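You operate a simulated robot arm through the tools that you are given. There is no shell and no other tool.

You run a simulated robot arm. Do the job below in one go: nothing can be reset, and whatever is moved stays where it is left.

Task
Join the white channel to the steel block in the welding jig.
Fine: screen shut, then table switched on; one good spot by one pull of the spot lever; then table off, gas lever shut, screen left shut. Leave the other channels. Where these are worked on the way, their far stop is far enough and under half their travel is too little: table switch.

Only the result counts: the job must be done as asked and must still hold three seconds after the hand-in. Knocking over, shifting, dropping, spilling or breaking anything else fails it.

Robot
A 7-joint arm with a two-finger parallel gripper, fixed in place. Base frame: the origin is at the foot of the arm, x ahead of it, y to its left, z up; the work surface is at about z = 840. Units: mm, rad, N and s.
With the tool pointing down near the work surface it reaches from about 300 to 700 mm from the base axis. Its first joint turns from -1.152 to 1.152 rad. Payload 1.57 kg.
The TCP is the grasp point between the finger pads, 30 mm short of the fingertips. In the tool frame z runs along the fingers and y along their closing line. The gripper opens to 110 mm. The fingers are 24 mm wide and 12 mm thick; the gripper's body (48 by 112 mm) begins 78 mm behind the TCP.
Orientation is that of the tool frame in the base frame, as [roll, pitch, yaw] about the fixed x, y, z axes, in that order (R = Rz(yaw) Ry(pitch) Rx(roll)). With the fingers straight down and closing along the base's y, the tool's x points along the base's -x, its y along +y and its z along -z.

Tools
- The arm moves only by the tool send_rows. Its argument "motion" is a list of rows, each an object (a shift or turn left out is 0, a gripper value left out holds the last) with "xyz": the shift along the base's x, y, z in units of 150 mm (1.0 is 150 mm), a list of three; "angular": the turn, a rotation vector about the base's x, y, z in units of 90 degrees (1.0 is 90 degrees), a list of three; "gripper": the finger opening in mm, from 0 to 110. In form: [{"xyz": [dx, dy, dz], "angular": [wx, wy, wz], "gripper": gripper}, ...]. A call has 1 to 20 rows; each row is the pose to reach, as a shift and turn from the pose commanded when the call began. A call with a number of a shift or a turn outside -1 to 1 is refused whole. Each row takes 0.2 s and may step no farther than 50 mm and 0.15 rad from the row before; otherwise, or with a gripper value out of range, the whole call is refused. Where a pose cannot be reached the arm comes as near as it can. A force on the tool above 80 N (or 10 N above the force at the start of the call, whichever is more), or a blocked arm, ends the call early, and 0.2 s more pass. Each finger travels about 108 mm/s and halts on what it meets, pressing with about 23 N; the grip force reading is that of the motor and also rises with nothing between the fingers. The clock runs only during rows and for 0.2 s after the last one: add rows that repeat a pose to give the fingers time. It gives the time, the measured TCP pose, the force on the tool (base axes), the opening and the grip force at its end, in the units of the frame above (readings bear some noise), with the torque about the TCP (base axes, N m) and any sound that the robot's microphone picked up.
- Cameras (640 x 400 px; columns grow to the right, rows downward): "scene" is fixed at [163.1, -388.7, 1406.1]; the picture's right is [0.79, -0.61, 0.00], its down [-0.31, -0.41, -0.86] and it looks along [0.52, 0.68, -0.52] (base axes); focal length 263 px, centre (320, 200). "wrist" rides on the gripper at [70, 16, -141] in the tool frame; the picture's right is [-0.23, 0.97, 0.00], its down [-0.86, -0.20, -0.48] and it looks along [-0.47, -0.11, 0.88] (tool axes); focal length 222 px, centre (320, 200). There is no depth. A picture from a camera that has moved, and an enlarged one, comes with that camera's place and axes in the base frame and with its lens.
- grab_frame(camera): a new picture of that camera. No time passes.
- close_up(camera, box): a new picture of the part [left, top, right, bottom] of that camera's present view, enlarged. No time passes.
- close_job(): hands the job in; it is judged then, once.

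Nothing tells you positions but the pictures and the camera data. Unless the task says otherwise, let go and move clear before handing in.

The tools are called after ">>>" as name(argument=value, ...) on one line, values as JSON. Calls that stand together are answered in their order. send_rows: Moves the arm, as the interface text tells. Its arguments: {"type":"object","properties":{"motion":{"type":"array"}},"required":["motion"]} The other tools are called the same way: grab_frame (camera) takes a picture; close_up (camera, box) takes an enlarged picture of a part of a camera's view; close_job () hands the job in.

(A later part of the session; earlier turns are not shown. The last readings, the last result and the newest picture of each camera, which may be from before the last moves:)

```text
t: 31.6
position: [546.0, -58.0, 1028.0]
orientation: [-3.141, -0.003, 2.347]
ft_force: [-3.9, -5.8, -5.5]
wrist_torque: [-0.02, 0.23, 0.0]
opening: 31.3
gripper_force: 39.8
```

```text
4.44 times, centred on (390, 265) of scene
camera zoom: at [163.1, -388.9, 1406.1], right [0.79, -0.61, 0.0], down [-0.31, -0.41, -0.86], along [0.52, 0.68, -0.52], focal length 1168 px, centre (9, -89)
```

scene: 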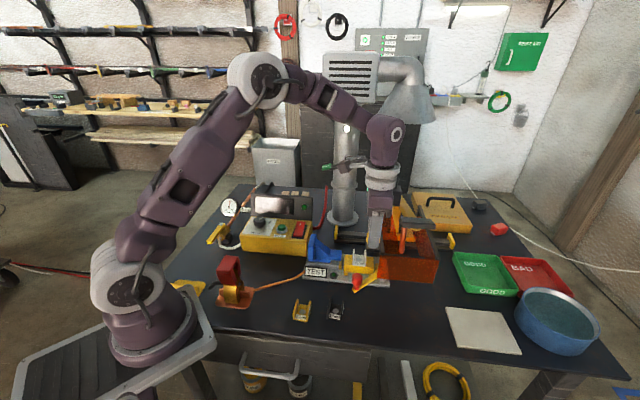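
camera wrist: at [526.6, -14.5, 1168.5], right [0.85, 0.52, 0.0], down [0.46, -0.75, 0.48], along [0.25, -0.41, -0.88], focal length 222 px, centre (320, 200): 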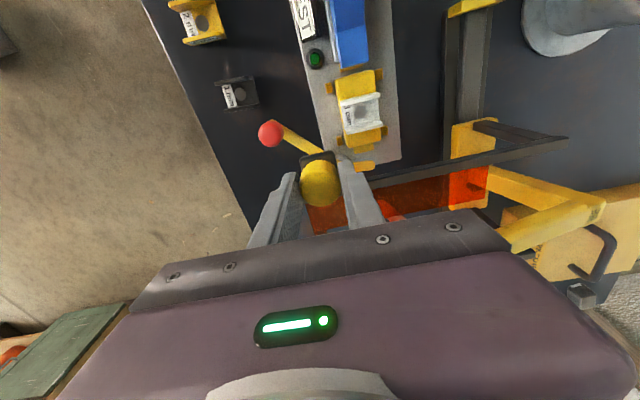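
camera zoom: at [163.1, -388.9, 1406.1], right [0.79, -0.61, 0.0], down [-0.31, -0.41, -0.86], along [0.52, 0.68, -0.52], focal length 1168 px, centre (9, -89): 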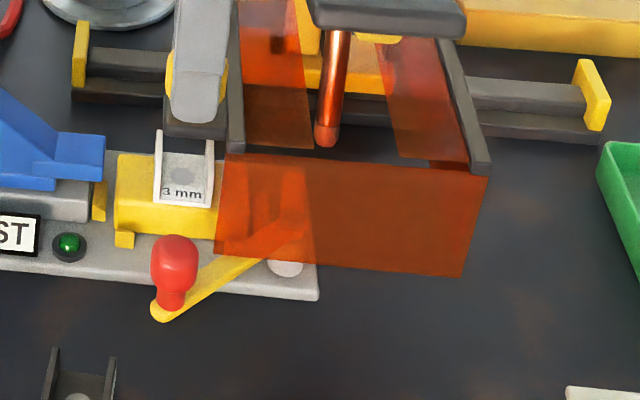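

The panel passes over the lever without touching it. Continuing another ~45 mm.

>>> send_rows(motion=[{"xyz": [-0.05, 0.047, 0]}, {"xyz": [-0.1, 0.094, 0]}, {"xyz": [-0.15, 0.142, 0]}, {"xyz": [-0.2, 0.192, 0]}, {"xyz": [-0.215, 0.208, 0]}])

>>> close_up(camera="scene", box=[310, 210, 430, 300])

>>> grab_frame(camera="wrist")

```text
t: 32.8
position: [514.7, -27.7, 1027.7]
orientation: [3.14, 0.002, 2.349]
ft_force: [2.1, 1.3, -0.1]
wrist_torque: [-0.32, -0.59, 0.09]
opening: 31.4
gripper_force: 40.5
```

```text
4.44 times, centred on (370, 255) of scene
camera zoom: at [163.2, -388.6, 1406.1], right [0.79, -0.61, 0.0], down [-0.31, -0.41, -0.86], along [0.52, 0.68, -0.52], focal length 1168 px, centre (98, -44)
```

zoom: 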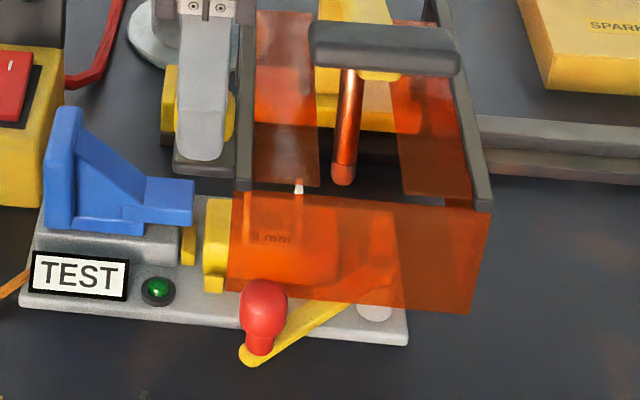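

```text
taken
camera wrist: at [476.4, 34.6, 1168.5], right [0.85, 0.52, 0.0], down [0.46, -0.75, 0.48], along [0.25, -0.41, -0.88], focal length 222 px, centre (320, 200)
```

wrist: 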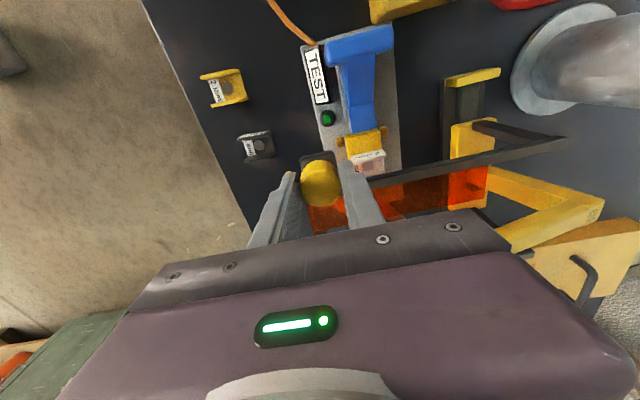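

All clear so far (about 170 mm travelled). Next ~30 mm, then gentle steps to the end stop.

>>> send_rows(motion=[{"xyz": [-0.047, 0.047, 0]}, {"xyz": [-0.094, 0.094, 0]}, {"xyz": [-0.141, 0.141, 0]}, {"xyz": [-0.17, 0.17, 0]}, {"xyz": [-0.189, 0.189, 0]}])

>>> close_up(camera="scene", box=[310, 210, 430, 300])

>>> grab_frame(camera="wrist")

```text
t: 34.0
position: [485.3, 1.0, 1027.5]
orientation: [3.137, 0.002, 2.349]
ft_force: [22.7, 18.0, -3.0]
wrist_torque: [1.21, -0.09, 0.04]
opening: 31.6
gripper_force: 40.7
```

```text
4.44 times, centred on (370, 255) of scene
camera zoom: at [163.8, -388.2, 1406.2], right [0.79, -0.61, 0.0], down [-0.32, -0.41, -0.86], along [0.52, 0.68, -0.52], focal length 1168 px, centre (98, -44)
```

zoom: 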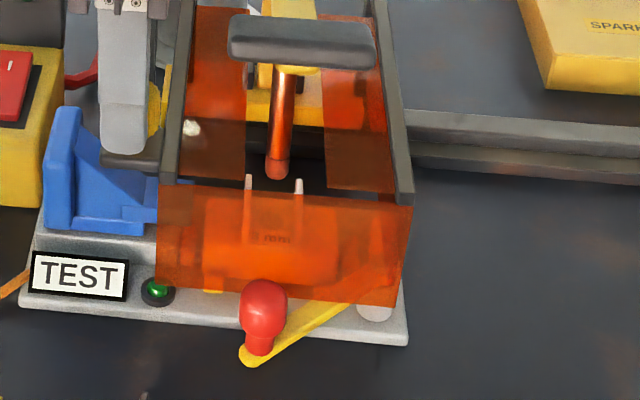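

```text
taken
camera wrist: at [447.5, 62.9, 1168.4], right [0.85, 0.52, 0.0], down [0.46, -0.75, 0.48], along [0.25, -0.41, -0.88], focal length 222 px, centre (320, 200)
```

wrist: 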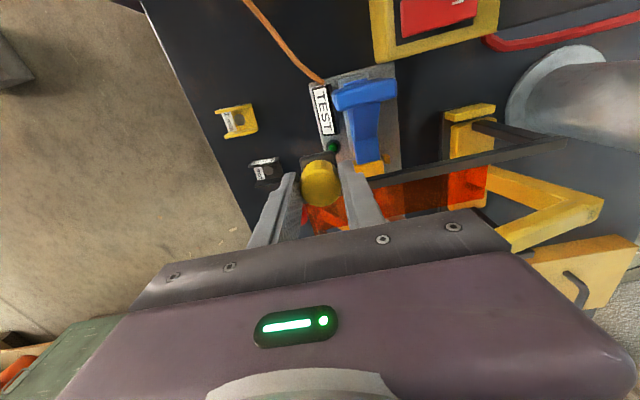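

The rod now looks right above the mark, and there is side force (~29 N) from a small path error. I'll ease sideways by 2 mm, then press gently on toward the stop.

>>> send_rows(motion=[{"xyz": [0.0095, 0.0095, 0]}, {"xyz": [0.0095, 0.0095, 0]}])

>>> send_rows(motion=[{"xyz": [-0.0095, 0.0095, 0]}, {"xyz": [-0.019, 0.019, 0]}])

>>> close_up(camera="scene", box=[310, 210, 430, 300])

>>> close_up(camera="wrist", box=[300, 80, 540, 230])

```text
t: 34.6
position: [485.3, 1.8, 1028.9]
orientation: [-3.14, 0.003, 2.349]
ft_force: [11.5, 10.6, 17.6]
wrist_torque: [0.1, -0.37, 0.03]
opening: 31.5
gripper_force: 39.8
```

```text
t: 35.2
position: [485.1, 2.6, 1027.1]
orientation: [3.141, 0.006, 2.346]
ft_force: [23.5, -18.1, 15.5]
wrist_torque: [-0.57, -0.76, -0.03]
opening: 31.6
gripper_force: 40.1
```

```text
4.44 times, centred on (370, 255) of scene
camera zoom: at [163.5, -389.3, 1405.9], right [0.79, -0.61, 0.0], down [-0.32, -0.41, -0.86], along [0.52, 0.68, -0.52], focal length 1168 px, centre (98, -44)
```

zoom: 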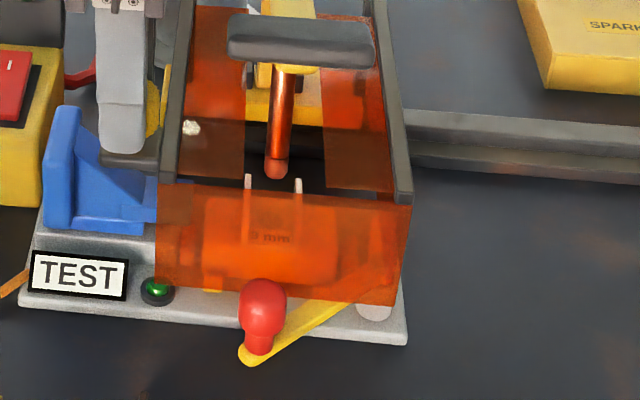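

```text
2.67 times, centred on (420, 155) of wrist
camera zoom: at [447.3, 64.2, 1167.8], right [0.85, 0.52, 0.0], down [0.45, -0.75, 0.48], along [0.25, -0.41, -0.87], focal length 592 px, centre (53, 320)
```

zoom: 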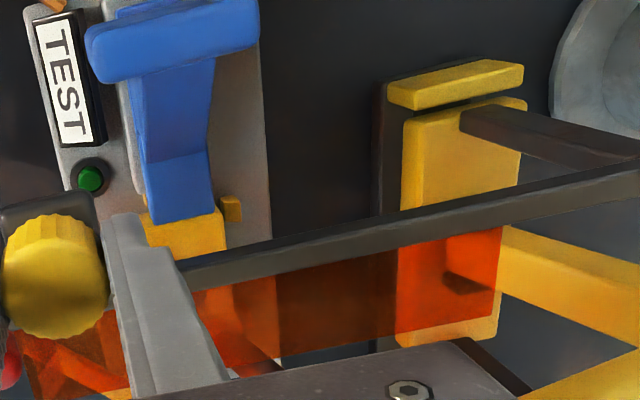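

The carriage is against its left stop (29 N resisting, no further motion), so the screen is shut. I'll unload slightly, release the knob and rise.

>>> send_rows(motion=[{"xyz": [0.008, -0.008, 0]}, {"xyz": [0.008, -0.008, 0], "gripper": 40}, {"xyz": [0.008, -0.008, 0], "gripper": 52}, {"xyz": [0.008, -0.008, 0], "gripper": 52}, {"xyz": [0.008, -0.008, 0.1], "gripper": 52}, {"xyz": [0.008, -0.008, 0.3], "gripper": 52}, {"xyz": [0.008, -0.008, 0.55], "gripper": 52}])

>>> grab_frame(camera="wrist")

>>> grab_frame(camera="scene")

>>> close_up(camera="scene", box=[310, 180, 430, 300])

```text
t: 36.8
position: [484.6, 6.7, 1112.2]
orientation: [-3.14, 0.0, 2.35]
ft_force: [0.2, 0.2, 0.0]
wrist_torque: [0.02, 0.0, 0.0]
opening: 52.1
gripper_force: 0.1
```

```text
taken
camera wrist: at [446.8, 68.1, 1251.6], right [0.85, 0.52, 0.0], down [0.46, -0.75, 0.48], along [0.25, -0.41, -0.88], focal length 222 px, centre (320, 200)
```

wrist: 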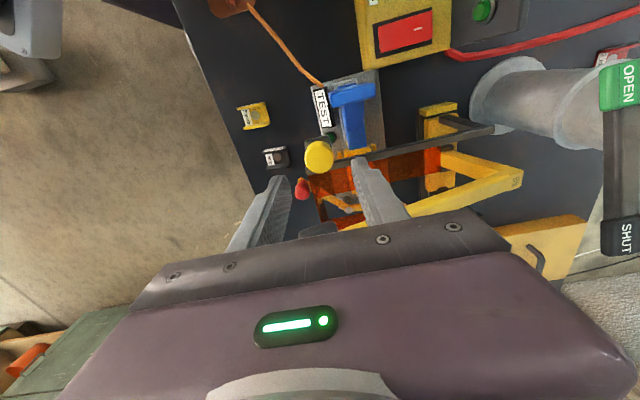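

```text
taken
```

scene: 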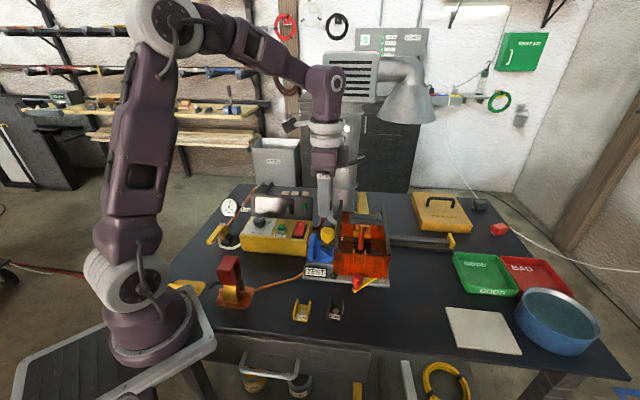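

```text
3.33 times, centred on (370, 240) of scene
camera zoom: at [163.1, -388.7, 1406.1], right [0.79, -0.61, 0.0], down [-0.31, -0.41, -0.86], along [0.52, 0.68, -0.52], focal length 876 px, centre (153, 67)
```

zoom: 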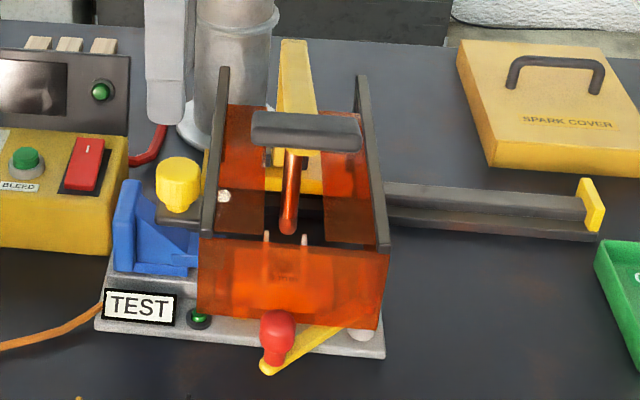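

The screened head stands against its left stop over the jig, and I can now read that the tan box is just a "SPARK COVER". Next is the table switch: I'll close the fingers and go above the "I" end of the red rocker.

>>> send_rows(motion=[{"xyz": [0.05, 0.28, 0], "gripper": 20}, {"xyz": [0.1, 0.56, 0], "gripper": 0}, {"xyz": [0.15, 0.84, -0.1], "gripper": 0}, {"xyz": [0.18, 1.0, -0.25], "gripper": 0}, {"xyz": [0.18, 1.0, -0.4], "gripper": 0}])

>>> grab_frame(camera="wrist")

>>> close_up(camera="wrist", box=[240, 60, 480, 210])

```text
t: 38.0
position: [510.8, 153.3, 1048.7]
orientation: [3.14, -0.001, 2.348]
ft_force: [-0.1, -0.8, -0.4]
wrist_torque: [-0.02, 0.01, -0.01]
opening: 0.0
gripper_force: 21.4
```

```text
taken
camera wrist: at [473.1, 215.8, 1189.0], right [0.85, 0.52, 0.0], down [0.46, -0.75, 0.48], along [0.25, -0.41, -0.88], focal length 222 px, centre (320, 200)
```

wrist: 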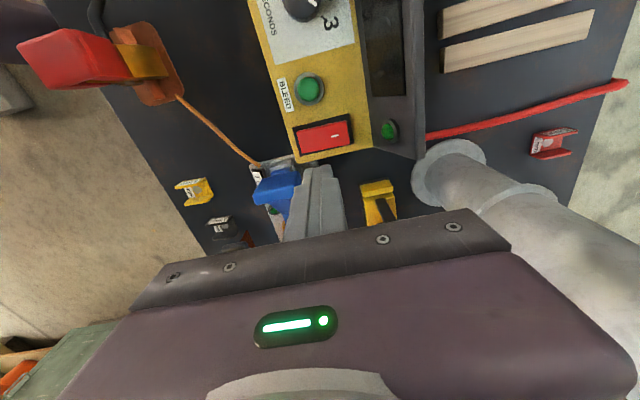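

```text
2.67 times, centred on (360, 135) of wrist
camera zoom: at [473.1, 215.8, 1189.0], right [0.85, 0.52, 0.0], down [0.46, -0.75, 0.48], along [0.25, -0.41, -0.88], focal length 592 px, centre (213, 373)
```

zoom: 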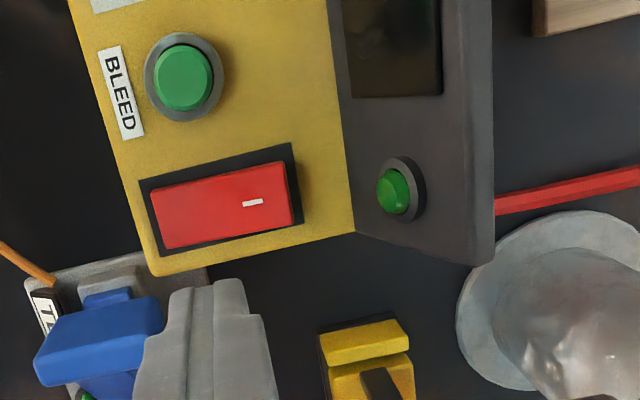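

From above, the rocker runs from (486.5, 141.5) to its "I" end at (531, 185). I'll move the closed fingertips over a point ~5 mm inside the "I" end and lower to about 10 mm above it.

>>> send_rows(motion=[{"xyz": [0.06, 0.09, -0.1]}, {"xyz": [0.112, 0.178, -0.25]}, {"xyz": [0.112, 0.178, -0.45]}, {"xyz": [0.112, 0.178, -0.587]}, {"xyz": [0.112, 0.178, -0.587]}])

>>> grab_frame(camera="wrist")

>>> close_up(camera="wrist", box=[260, 120, 400, 210])

>>> close_up(camera="scene", box=[270, 200, 340, 260])

```text
t: 39.2
position: [527.6, 179.6, 962.5]
orientation: [3.141, -0.001, 2.349]
ft_force: [0.5, 0.4, 0.2]
wrist_torque: [0.02, -0.02, -0.01]
opening: 0.0
gripper_force: 21.6
```

```text
taken
camera wrist: at [489.8, 242.6, 1102.7], right [0.85, 0.52, 0.0], down [0.46, -0.75, 0.48], along [0.25, -0.41, -0.88], focal length 222 px, centre (320, 200)
```

wrist: 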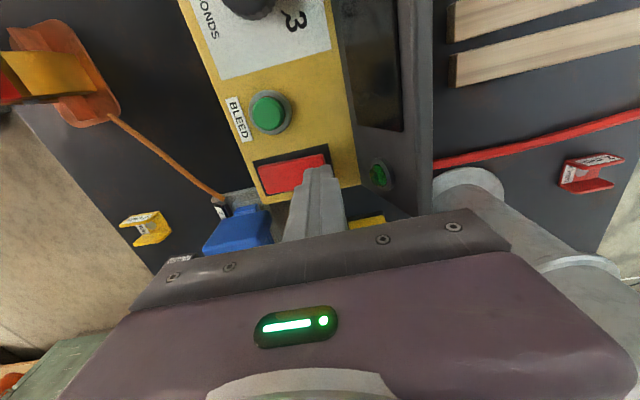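

```text
4.44 times, centred on (330, 165) of wrist
camera zoom: at [489.8, 242.6, 1102.7], right [0.85, 0.52, 0.0], down [0.46, -0.75, 0.48], along [0.25, -0.41, -0.88], focal length 987 px, centre (276, 356)
```

zoom: 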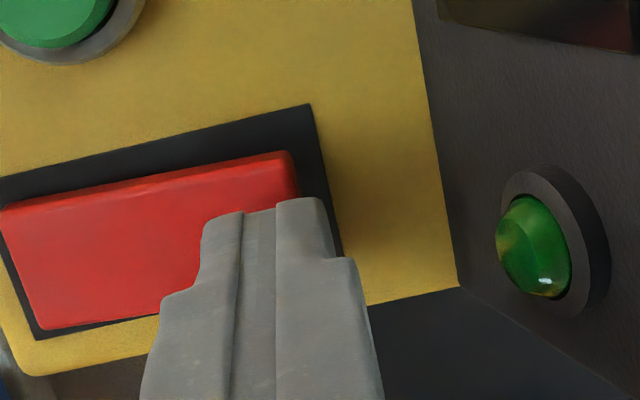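

```text
6.67 times, centred on (305, 230) of scene
camera zoom: at [163.1, -388.7, 1406.1], right [0.79, -0.61, 0.0], down [-0.31, -0.41, -0.86], along [0.52, 0.68, -0.52], focal length 1752 px, centre (420, 0)
```

zoom: 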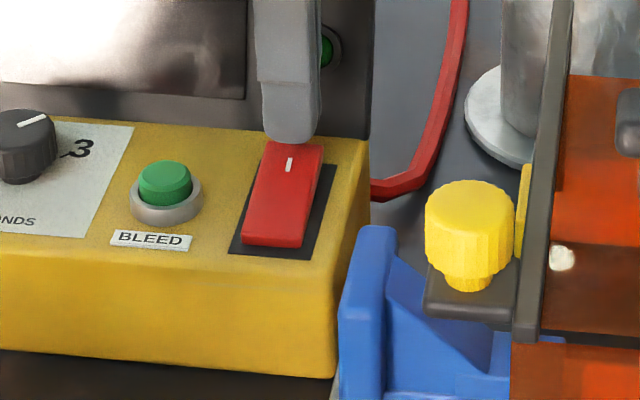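

The tips are centred over the raised "I" end. Pressing down in small steps.

>>> send_rows(motion=[{"xyz": [0, 0, -0.06]}, {"xyz": [0, 0, -0.09]}, {"xyz": [0, 0, -0.115]}, {"xyz": [0, 0, -0.14]}, {"xyz": [0, 0, -0.155]}])

>>> close_up(camera="scene", box=[270, 200, 340, 260])

>>> close_up(camera="wrist", box=[260, 120, 400, 210])

```text
t: 40.2
position: [528.8, 180.4, 947.7]
orientation: [3.139, 0.0, 2.351]
ft_force: [-13.7, -3.9, 28.8]
wrist_torque: [-0.31, 0.65, -0.07]
opening: 0.1
gripper_force: 21.2
stopped in row 5: the force on the tool passed its limit at 90 N (the readings are from after the stop); the commanded pose is now the measured one
```

```text
6.67 times, centred on (305, 230) of scene
camera zoom: at [162.2, -389.0, 1406.1], right [0.79, -0.61, 0.0], down [-0.31, -0.41, -0.86], along [0.52, 0.68, -0.52], focal length 1752 px, centre (420, 0)
```

zoom: 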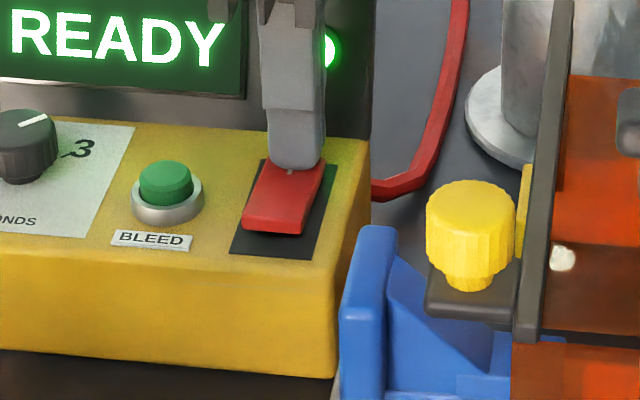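

```text
4.44 times, centred on (330, 165) of wrist
camera zoom: at [490.7, 242.0, 1087.3], right [0.85, 0.52, 0.0], down [0.46, -0.75, 0.48], along [0.25, -0.41, -0.88], focal length 987 px, centre (276, 356)
```

zoom: 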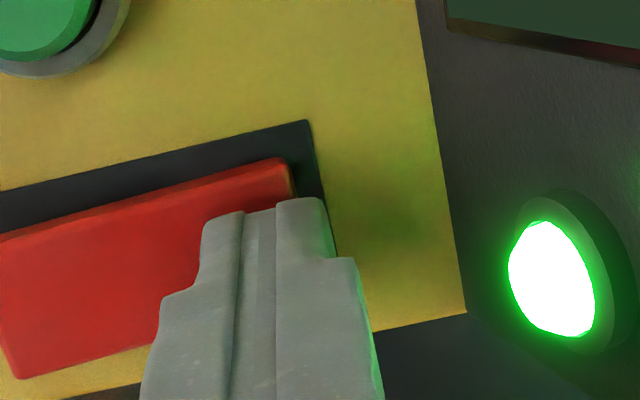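

The display now reads READY and the lamp is lit, so the table is on. I'll rise and check the whole display.

>>> send_rows(motion=[{"xyz": [0, 0, 0.1]}, {"xyz": [0, 0, 0.4]}, {"xyz": [-0.03, -0.1, 0.7]}, {"xyz": [-0.05, -0.3, 0.95]}])

>>> close_up(camera="scene", box=[200, 180, 330, 260])

>>> close_up(camera="scene", box=[300, 180, 420, 300])

>>> grab_frame(camera="wrist")

>>> grab_frame(camera="scene")

```text
t: 41.2
position: [525.9, 135.2, 1090.3]
orientation: [3.139, 0.001, 2.35]
ft_force: [0.7, 0.2, -0.9]
wrist_torque: [0.0, 0.01, -0.01]
opening: 0.0
gripper_force: 21.6
```

```text
4.92 times, centred on (265, 220) of scene
camera zoom: at [163.1, -388.7, 1406.1], right [0.79, -0.61, 0.0], down [-0.31, -0.41, -0.86], along [0.52, 0.68, -0.52], focal length 1294 px, centre (591, 102)
```

zoom: 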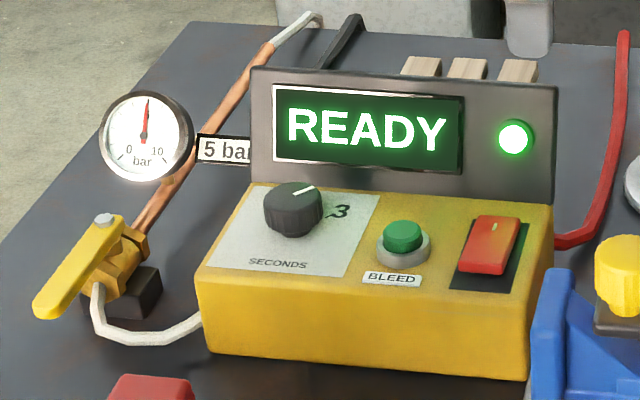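

```text
3.33 times, centred on (360, 240) of scene
camera zoom: at [163.1, -388.7, 1406.1], right [0.79, -0.61, 0.0], down [-0.31, -0.41, -0.86], along [0.52, 0.68, -0.52], focal length 876 px, centre (187, 67)
```

zoom: 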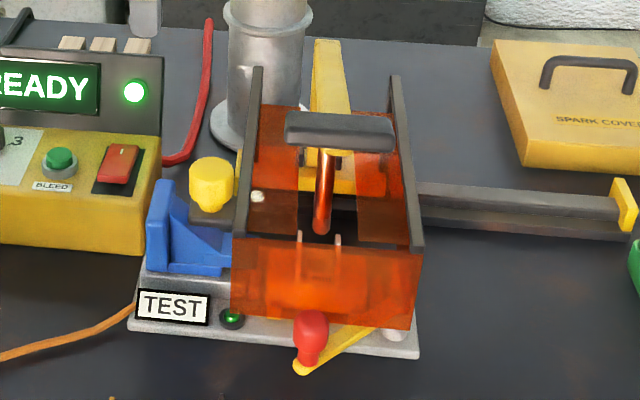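

```text
taken
camera wrist: at [487.9, 197.4, 1230.6], right [0.85, 0.52, 0.0], down [0.46, -0.75, 0.48], along [0.25, -0.41, -0.88], focal length 222 px, centre (320, 200)
```

wrist: 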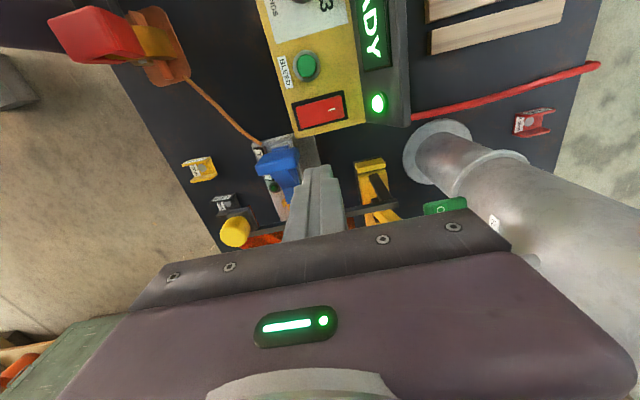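

```text
taken
```

scene: 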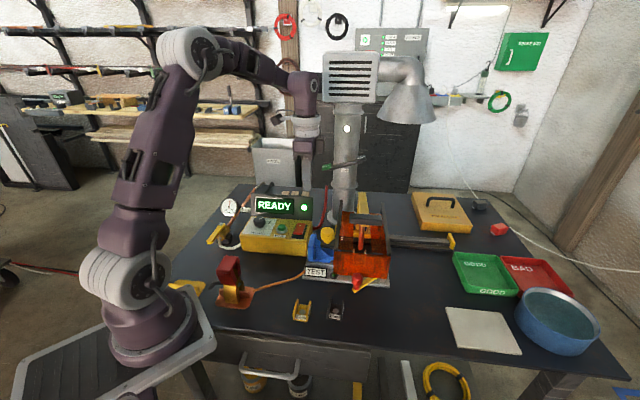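

READY is shown with gas, timer and screen as needed. Now the spot lever: I'll move to a viewpoint above the black handle (about (534, -72, 1072)) to locate it exactly.

>>> send_rows(motion=[{"xyz": [0, 0, 0.25]}, {"xyz": [0, -0.15, 0.4]}, {"xyz": [0.03, -0.45, 0.4]}, {"xyz": [0.06, -0.75, 0.4]}, {"xyz": [0.1, -1.0, 0.4]}])

>>> send_rows(motion=[{"xyz": [0.05, -0.3, 0]}, {"xyz": [0.12, -0.6, 0]}, {"xyz": [0.12, -0.64, 0]}])

>>> grab_frame(camera="wrist")

>>> close_up(camera="wrist", box=[220, 40, 460, 210])

>>> close_up(camera="scene", box=[330, 190, 410, 260])

```text
t: 42.4
position: [536.9, -14.6, 1150.5]
orientation: [3.137, 0.002, 2.349]
ft_force: [-0.3, 0.0, -0.4]
wrist_torque: [0.01, 0.0, 0.02]
opening: 0.0
gripper_force: 22.0
```

```text
t: 43.2
position: [554.0, -111.2, 1148.1]
orientation: [3.138, 0.001, 2.349]
ft_force: [0.4, 0.3, -0.2]
wrist_torque: [0.04, 0.01, 0.01]
opening: 0.1
gripper_force: 21.6
```

```text
taken
camera wrist: at [517.1, -49.4, 1288.7], right [0.85, 0.52, 0.0], down [0.46, -0.75, 0.48], along [0.25, -0.41, -0.88], focal length 222 px, centre (320, 200)
```

wrist: 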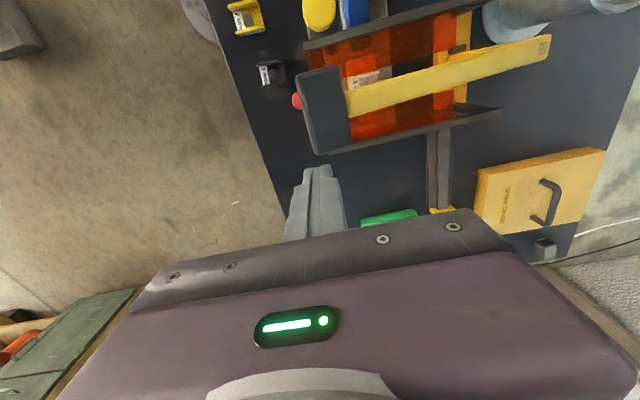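

```text
2.35 times, centred on (340, 125) of wrist
camera zoom: at [517.1, -49.4, 1288.7], right [0.85, 0.52, 0.0], down [0.46, -0.75, 0.48], along [0.25, -0.41, -0.88], focal length 523 px, centre (273, 376)
```

zoom: 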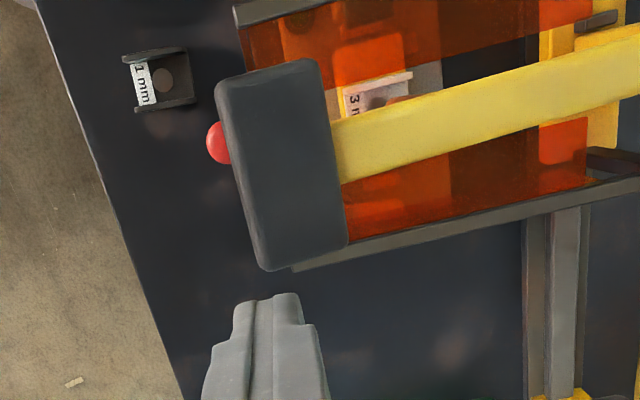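

```text
5.71 times, centred on (370, 225) of scene
camera zoom: at [163.1, -388.7, 1406.1], right [0.79, -0.61, 0.0], down [-0.31, -0.41, -0.86], along [0.52, 0.68, -0.52], focal length 1502 px, centre (34, 57)
```

zoom: 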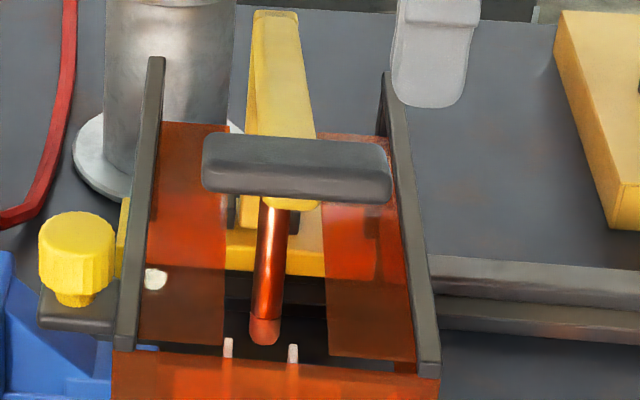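

The handle's top is centred near (536, -70) at z ≈ 1071, about 72 × 38 mm, on an arm pivoting at the rear. I'll put the closed fingertips over its centre, ~12 mm above.

>>> send_rows(motion=[{"xyz": [-0.06, 0.13, 0]}, {"xyz": [-0.125, 0.27, -0.05]}, {"xyz": [-0.125, 0.27, -0.15]}, {"xyz": [-0.125, 0.27, -0.22]}, {"xyz": [-0.125, 0.27, -0.22]}])

>>> grab_frame(camera="wrist")

>>> close_up(camera="wrist", box=[240, 100, 400, 220])

>>> close_up(camera="scene", box=[320, 180, 410, 260])

```text
t: 44.4
position: [535.5, -70.2, 1115.6]
orientation: [3.138, 0.001, 2.351]
ft_force: [-0.5, 0.0, 0.1]
wrist_torque: [-0.03, 0.0, 0.02]
opening: 0.4
gripper_force: 21.3
```

```text
taken
camera wrist: at [497.7, -8.4, 1255.7], right [0.85, 0.52, 0.0], down [0.46, -0.75, 0.48], along [0.25, -0.41, -0.88], focal length 222 px, centre (320, 200)
```

wrist: 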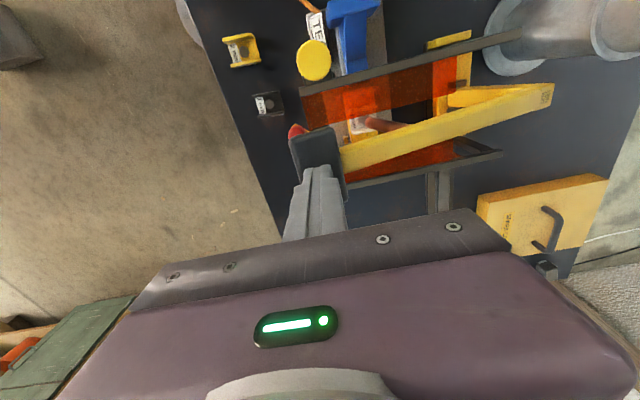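

```text
3.33 times, centred on (320, 160) of wrist
camera zoom: at [497.7, -8.4, 1255.7], right [0.85, 0.52, 0.0], down [0.46, -0.75, 0.48], along [0.25, -0.41, -0.88], focal length 740 px, centre (320, 333)
```

zoom: 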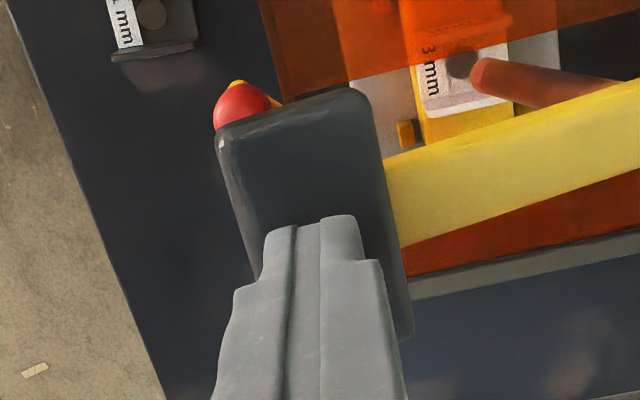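

```text
5.00 times, centred on (365, 220) of scene
camera zoom: at [163.1, -388.7, 1406.1], right [0.79, -0.61, 0.0], down [-0.31, -0.41, -0.86], along [0.52, 0.68, -0.52], focal length 1314 px, centre (95, 100)
```

zoom: 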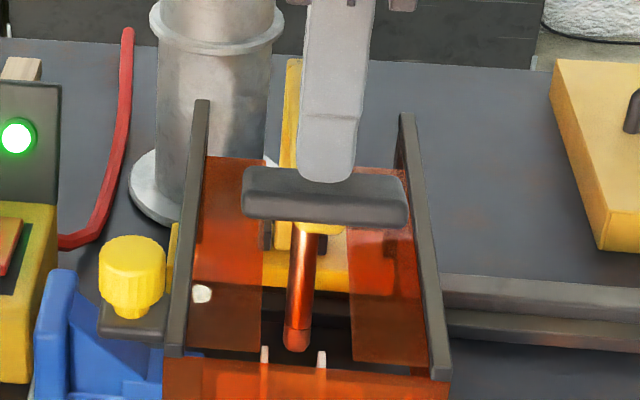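

The rod tip hangs right over the channel's mark. I'll start the single pull: press the handle down smoothly in small steps, watching the rod.

>>> send_rows(motion=[{"xyz": [0, 0, -0.08]}, {"xyz": [-0.003, -0.003, -0.12]}, {"xyz": [-0.008, -0.008, -0.16]}, {"xyz": [-0.014, -0.014, -0.2]}, {"xyz": [-0.02, -0.02, -0.24]}])

>>> close_up(camera="scene", box=[310, 180, 420, 290])

>>> close_up(camera="wrist", box=[240, 60, 480, 210])

>>> close_up(camera="scene", box=[230, 185, 330, 255])

```text
t: 45.6
position: [532.4, -74.2, 1079.2]
orientation: [3.138, 0.0, 2.349]
ft_force: [-2.9, -3.2, 6.0]
wrist_torque: [-0.18, 0.1, 0.05]
opening: 0.0
gripper_force: 21.2
```

```text
3.64 times, centred on (365, 235) of scene
camera zoom: at [162.9, -388.8, 1406.1], right [0.79, -0.61, 0.0], down [-0.31, -0.41, -0.86], along [0.52, 0.68, -0.52], focal length 956 px, centre (156, 73)
```

zoom: 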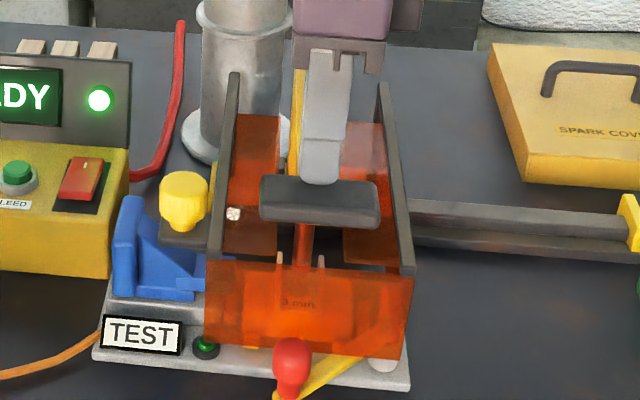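

```text
2.67 times, centred on (360, 135) of wrist
camera zoom: at [495.1, -11.3, 1219.7], right [0.85, 0.52, 0.0], down [0.46, -0.75, 0.48], along [0.25, -0.41, -0.88], focal length 592 px, centre (213, 373)
```

zoom: 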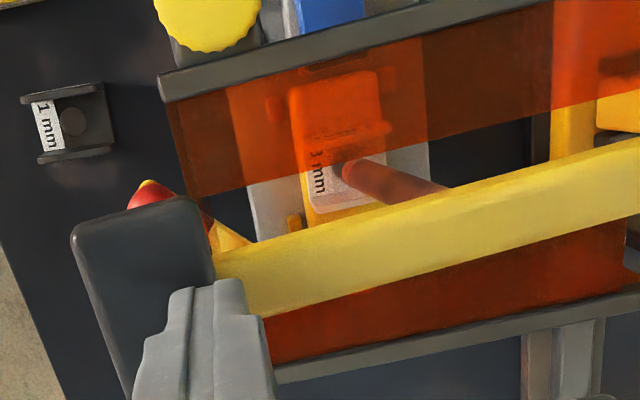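

```text
5.71 times, centred on (280, 220) of scene
camera zoom: at [162.9, -388.8, 1406.1], right [0.79, -0.61, 0.0], down [-0.31, -0.41, -0.86], along [0.52, 0.68, -0.52], focal length 1502 px, centre (549, 86)
```

zoom: 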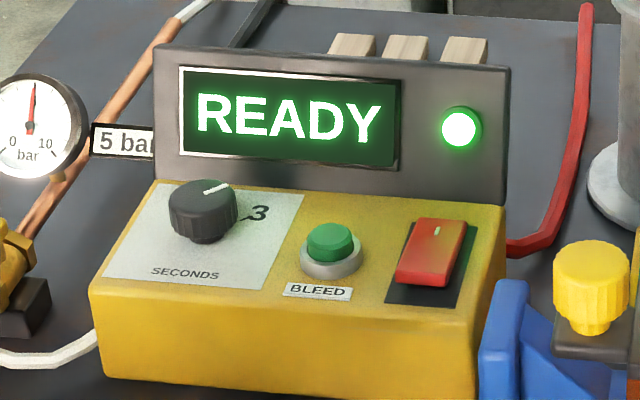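

The lever moves easily and the rod is coming down on the mark. Continuing the same pull.

>>> send_rows(motion=[{"xyz": [-0.004, -0.004, -0.03]}, {"xyz": [-0.007, -0.007, -0.06]}, {"xyz": [-0.01, -0.01, -0.09]}, {"xyz": [-0.012, -0.012, -0.12]}])

>>> close_up(camera="scene", box=[230, 185, 420, 290])

>>> close_up(camera="wrist", box=[240, 60, 480, 210])

```text
t: 46.6
position: [530.9, -75.8, 1061.6]
orientation: [3.138, 0.002, 2.348]
ft_force: [-3.7, -4.6, 7.1]
wrist_torque: [-0.17, 0.18, 0.01]
opening: 0.0
gripper_force: 22.1
```

```text
3.37 times, centred on (325, 238) of scene
camera zoom: at [162.9, -388.8, 1406.1], right [0.79, -0.61, 0.0], down [-0.31, -0.41, -0.86], along [0.52, 0.68, -0.52], focal length 885 px, centre (303, 74)
```

zoom: 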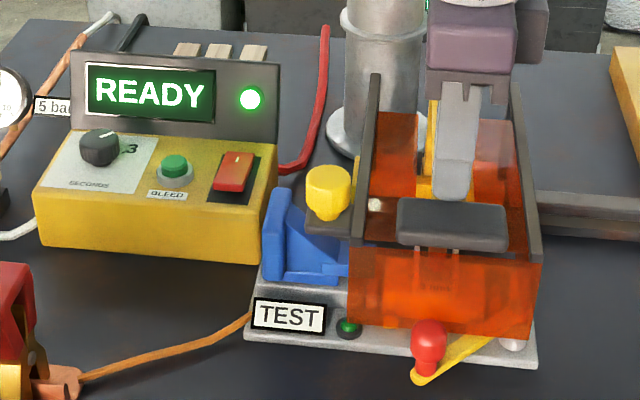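

```text
2.67 times, centred on (360, 135) of wrist
camera zoom: at [493.2, -12.5, 1201.7], right [0.85, 0.52, 0.0], down [0.46, -0.75, 0.48], along [0.25, -0.41, -0.88], focal length 592 px, centre (213, 373)
```

zoom: 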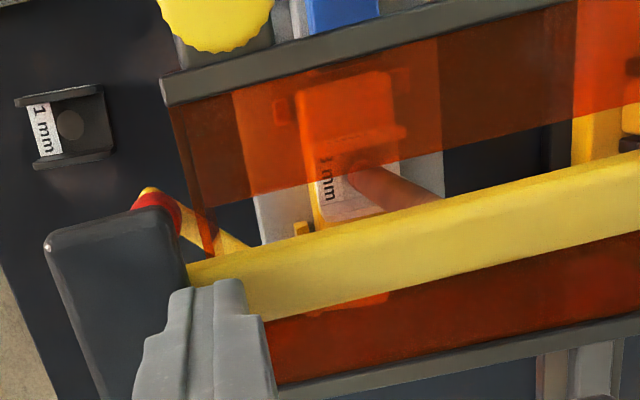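

Still READY, and the rod is nearly down. I'll shift the tips ~7 mm forward to stay on the handle while continuing the pull.

>>> send_rows(motion=[{"xyz": [-0.015, -0.015, -0.015]}, {"xyz": [-0.03, -0.03, -0.03]}, {"xyz": [-0.045, -0.045, -0.05]}, {"xyz": [-0.048, -0.048, -0.07]}])

>>> close_up(camera="scene", box=[230, 185, 420, 290])

>>> close_up(camera="wrist", box=[240, 60, 480, 210])

```text
t: 47.6
position: [524.4, -81.3, 1052.0]
orientation: [3.137, 0.002, 2.348]
ft_force: [-1.8, -1.1, 3.5]
wrist_torque: [-0.08, 0.12, 0.02]
opening: 0.0
gripper_force: 21.7
```

```text
3.37 times, centred on (325, 238) of scene
camera zoom: at [163.0, -388.7, 1406.1], right [0.79, -0.61, 0.0], down [-0.31, -0.41, -0.86], along [0.52, 0.68, -0.52], focal length 885 px, centre (303, 74)
```

zoom: 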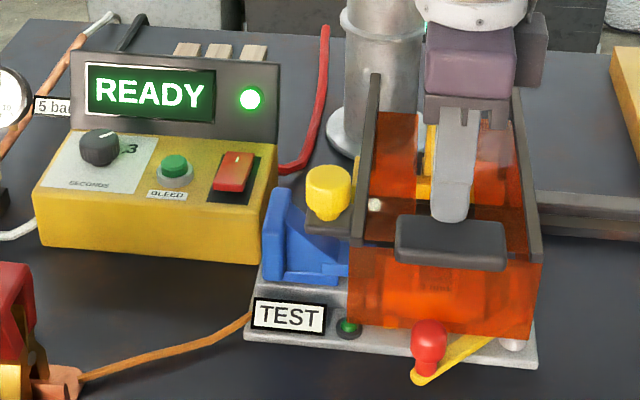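

```text
2.67 times, centred on (360, 135) of wrist
camera zoom: at [485.8, -19.7, 1191.7], right [0.85, 0.52, 0.0], down [0.46, -0.75, 0.48], along [0.25, -0.41, -0.88], focal length 592 px, centre (213, 373)
```

zoom: 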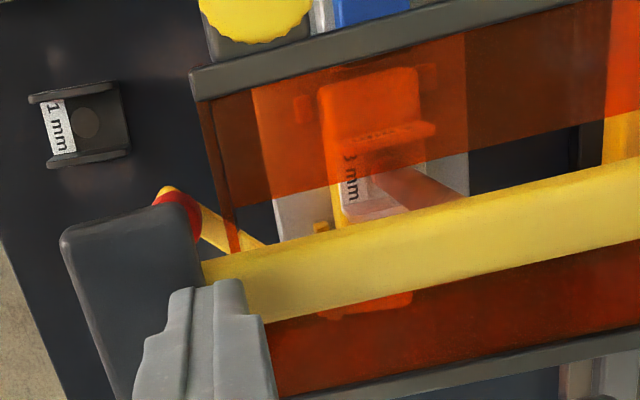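

Still READY and free-moving; the rod has a little farther to go. Continuing down with a bit more forward shift.

>>> send_rows(motion=[{"xyz": [-0.02, -0.02, -0.02]}, {"xyz": [-0.04, -0.04, -0.04]}, {"xyz": [-0.05, -0.05, -0.06]}, {"xyz": [-0.052, -0.052, -0.08]}])

>>> close_up(camera="scene", box=[230, 185, 420, 290])

>>> close_up(camera="wrist", box=[240, 60, 480, 210])

```text
t: 48.5
position: [520.2, -85.7, 1047.1]
orientation: [3.121, 0.01, 2.355]
ft_force: [-5.2, 8.5, 27.6]
wrist_torque: [0.44, 0.46, -0.05]
opening: 0.1
gripper_force: 20.6
stopped in row 4: the force on the tool passed its limit at 88 N (the readings are from after the stop); the commanded pose is now the measured one
```

```text
3.37 times, centred on (325, 238) of scene
camera zoom: at [162.4, -388.4, 1406.3], right [0.79, -0.61, 0.0], down [-0.31, -0.41, -0.86], along [0.52, 0.68, -0.52], focal length 885 px, centre (303, 74)
```

zoom: 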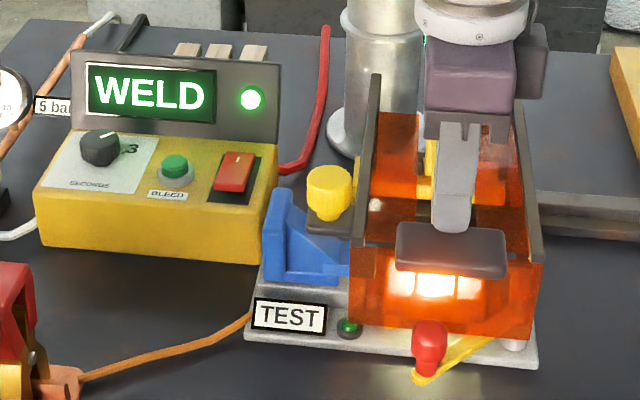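

```text
2.67 times, centred on (360, 135) of wrist
camera zoom: at [479.4, -24.7, 1186.9], right [0.85, 0.53, 0.02], down [0.45, -0.75, 0.49], along [0.27, -0.4, -0.87], focal length 592 px, centre (213, 373)
```

zoom: 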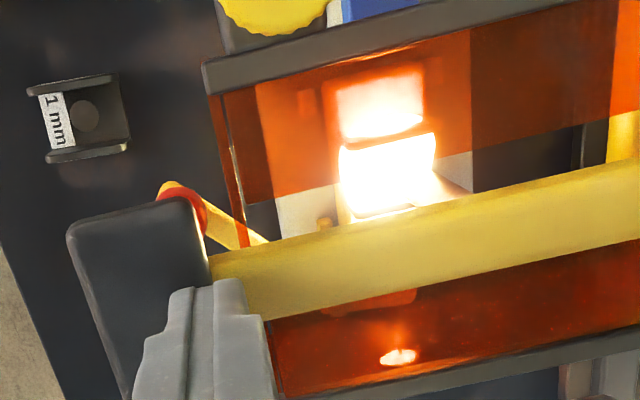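

The display shows WELD and the spot is glowing. I'll hold the lever down steadily while the timer runs.

>>> send_rows(motion=[{"xyz": [0, 0, -0.005]}, {"xyz": [0, 0, -0.005]}, {"xyz": [0, 0, -0.005]}, {"xyz": [0, 0, -0.005]}, {"xyz": [0, 0, -0.005]}])

>>> close_up(camera="scene", box=[230, 185, 420, 290])

```text
t: 49.8
position: [520.7, -86.9, 1046.6]
orientation: [3.121, 0.016, 2.353]
ft_force: [-2.3, 16.2, 54.2]
wrist_torque: [0.85, 0.55, 0.08]
opening: 0.0
gripper_force: 21.4
```

```text
3.37 times, centred on (325, 238) of scene
camera zoom: at [162.2, -388.1, 1406.4], right [0.79, -0.61, 0.0], down [-0.31, -0.41, -0.86], along [0.52, 0.68, -0.52], focal length 885 px, centre (303, 74)
```

zoom: 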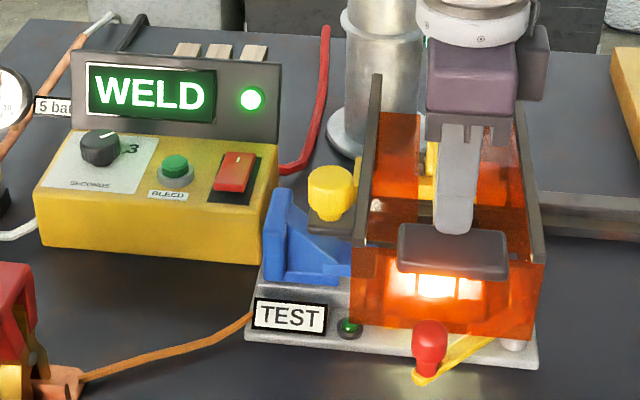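

Still welding, contact steady at 54 N. Holding on without pushing further.

>>> send_rows(motion=[{"xyz": [0, 0, 0]}, {"xyz": [0, 0, 0]}, {"xyz": [0, 0, 0]}, {"xyz": [0, 0, 0]}, {"xyz": [0, 0, 0]}])

>>> close_up(camera="scene", box=[230, 185, 420, 290])

```text
t: 51.0
position: [521.9, -87.2, 1046.9]
orientation: [3.119, 0.018, 2.353]
ft_force: [5.4, 14.7, 57.3]
wrist_torque: [0.83, 0.37, -0.19]
opening: 0.3
gripper_force: 20.9
```

```text
3.37 times, centred on (325, 238) of scene
camera zoom: at [162.3, -388.1, 1406.4], right [0.79, -0.61, 0.0], down [-0.31, -0.41, -0.86], along [0.52, 0.68, -0.52], focal length 885 px, centre (303, 74)
```

zoom: 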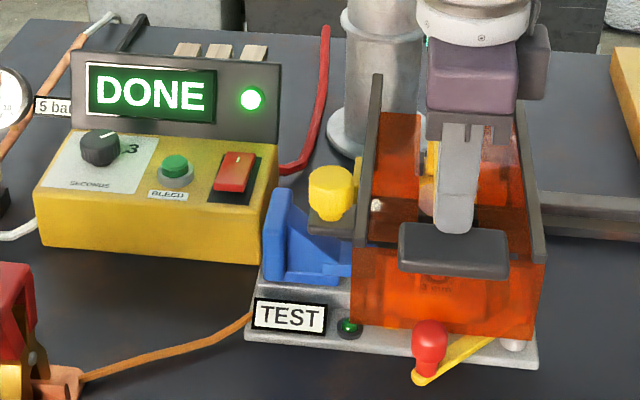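

The display shows DONE. I'll lift off the handle now and let the lever rise, then check everything.

>>> send_rows(motion=[{"xyz": [0, 0, 0.05]}, {"xyz": [0.02, 0.02, 0.2]}, {"xyz": [0.03, 0.03, 0.45]}, {"xyz": [0.03, 0.03, 0.7]}, {"xyz": [0.03, 0.03, 0.8]}])

>>> close_up(camera="scene", box=[230, 185, 420, 290])

>>> grab_frame(camera="wrist")

>>> close_up(camera="wrist", box=[240, 60, 480, 210])

```text
t: 52.1
position: [525.3, -84.0, 1164.0]
orientation: [3.124, 0.011, 2.352]
ft_force: [-0.7, -1.0, 0.4]
wrist_torque: [-0.01, 0.01, 0.03]
opening: 0.1
gripper_force: 21.1
```

```text
3.37 times, centred on (325, 238) of scene
camera zoom: at [163.1, -388.7, 1406.1], right [0.79, -0.61, 0.0], down [-0.31, -0.41, -0.86], along [0.52, 0.68, -0.52], focal length 885 px, centre (303, 74)
```

zoom: 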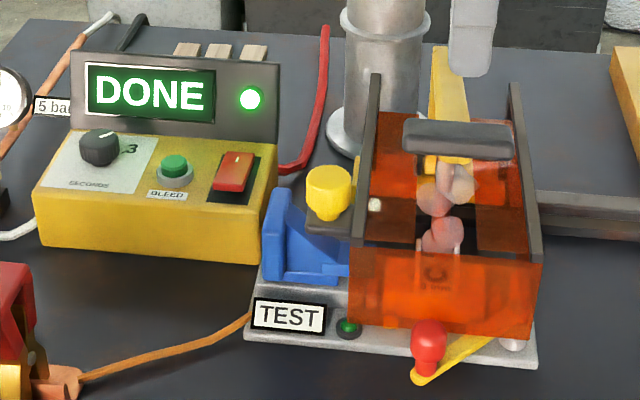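

```text
taken
camera wrist: at [484.2, -22.2, 1304.7], right [0.85, 0.52, 0.02], down [0.45, -0.75, 0.48], along [0.27, -0.4, -0.87], focal length 222 px, centre (320, 200)
```

wrist: 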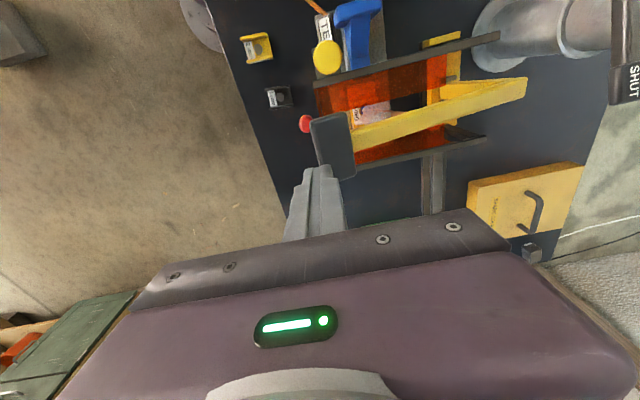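

```text
2.67 times, centred on (360, 135) of wrist
camera zoom: at [484.2, -22.2, 1304.7], right [0.85, 0.52, 0.02], down [0.45, -0.75, 0.48], along [0.27, -0.4, -0.87], focal length 592 px, centre (213, 373)
```

zoom: 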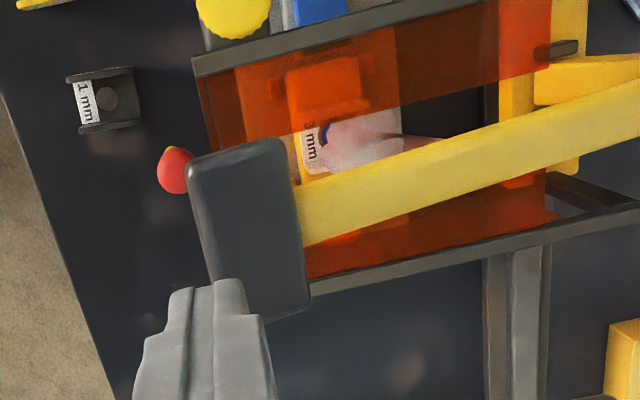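

The lever has sprung back, smoke rises and the spot shows. Next: table off. I'll go above the now-raised front end of the rocker, near (490, 145).

>>> send_rows(motion=[{"xyz": [-0.02, 0.25, 0]}, {"xyz": [-0.05, 0.55, -0.1]}, {"xyz": [-0.08, 0.85, -0.25]}, {"xyz": [-0.1, 1.0, -0.4]}])

>>> send_rows(motion=[{"xyz": [-0.06, 0.26, -0.1]}, {"xyz": [-0.12, 0.48, -0.25]}, {"xyz": [-0.135, 0.52, -0.45]}, {"xyz": [-0.135, 0.52, -0.6]}, {"xyz": [-0.135, 0.52, -0.6]}])

>>> grab_frame(camera="wrist")

>>> close_up(camera="wrist", box=[240, 90, 440, 210])

>>> close_up(camera="scene", box=[200, 185, 380, 290])

```text
refused: row 3 steps farther than a row can; nothing moved
```

```text
t: 53.4
position: [504.4, -4.9, 1074.8]
orientation: [3.124, 0.013, 2.351]
ft_force: [-0.2, 0.3, 0.3]
wrist_torque: [-0.01, 0.02, 0.02]
opening: 0.1
gripper_force: 21.1
```

```text
taken
camera wrist: at [463.1, 56.9, 1214.9], right [0.85, 0.52, 0.02], down [0.45, -0.75, 0.48], along [0.27, -0.4, -0.87], focal length 222 px, centre (320, 200)
```

wrist: 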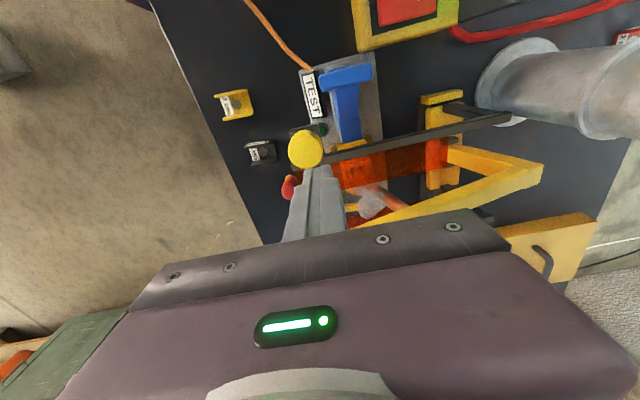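

```text
3.20 times, centred on (340, 150) of wrist
camera zoom: at [463.1, 56.9, 1214.9], right [0.85, 0.52, 0.02], down [0.45, -0.75, 0.48], along [0.27, -0.4, -0.87], focal length 711 px, centre (256, 360)
```

zoom: 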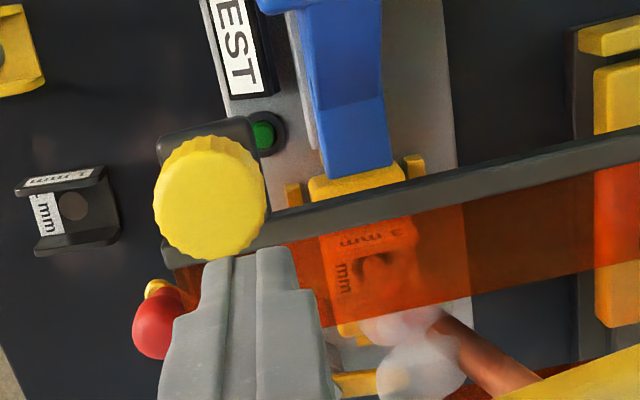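

```text
3.56 times, centred on (290, 238) of scene
camera zoom: at [163.1, -388.7, 1406.1], right [0.79, -0.61, 0.0], down [-0.31, -0.41, -0.86], along [0.52, 0.68, -0.52], focal length 935 px, centre (427, 67)
```

zoom: 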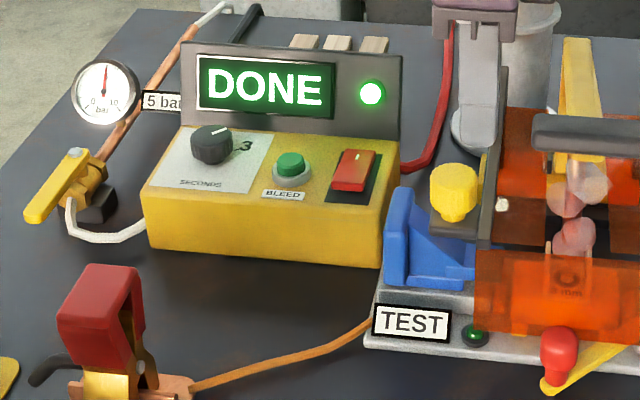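

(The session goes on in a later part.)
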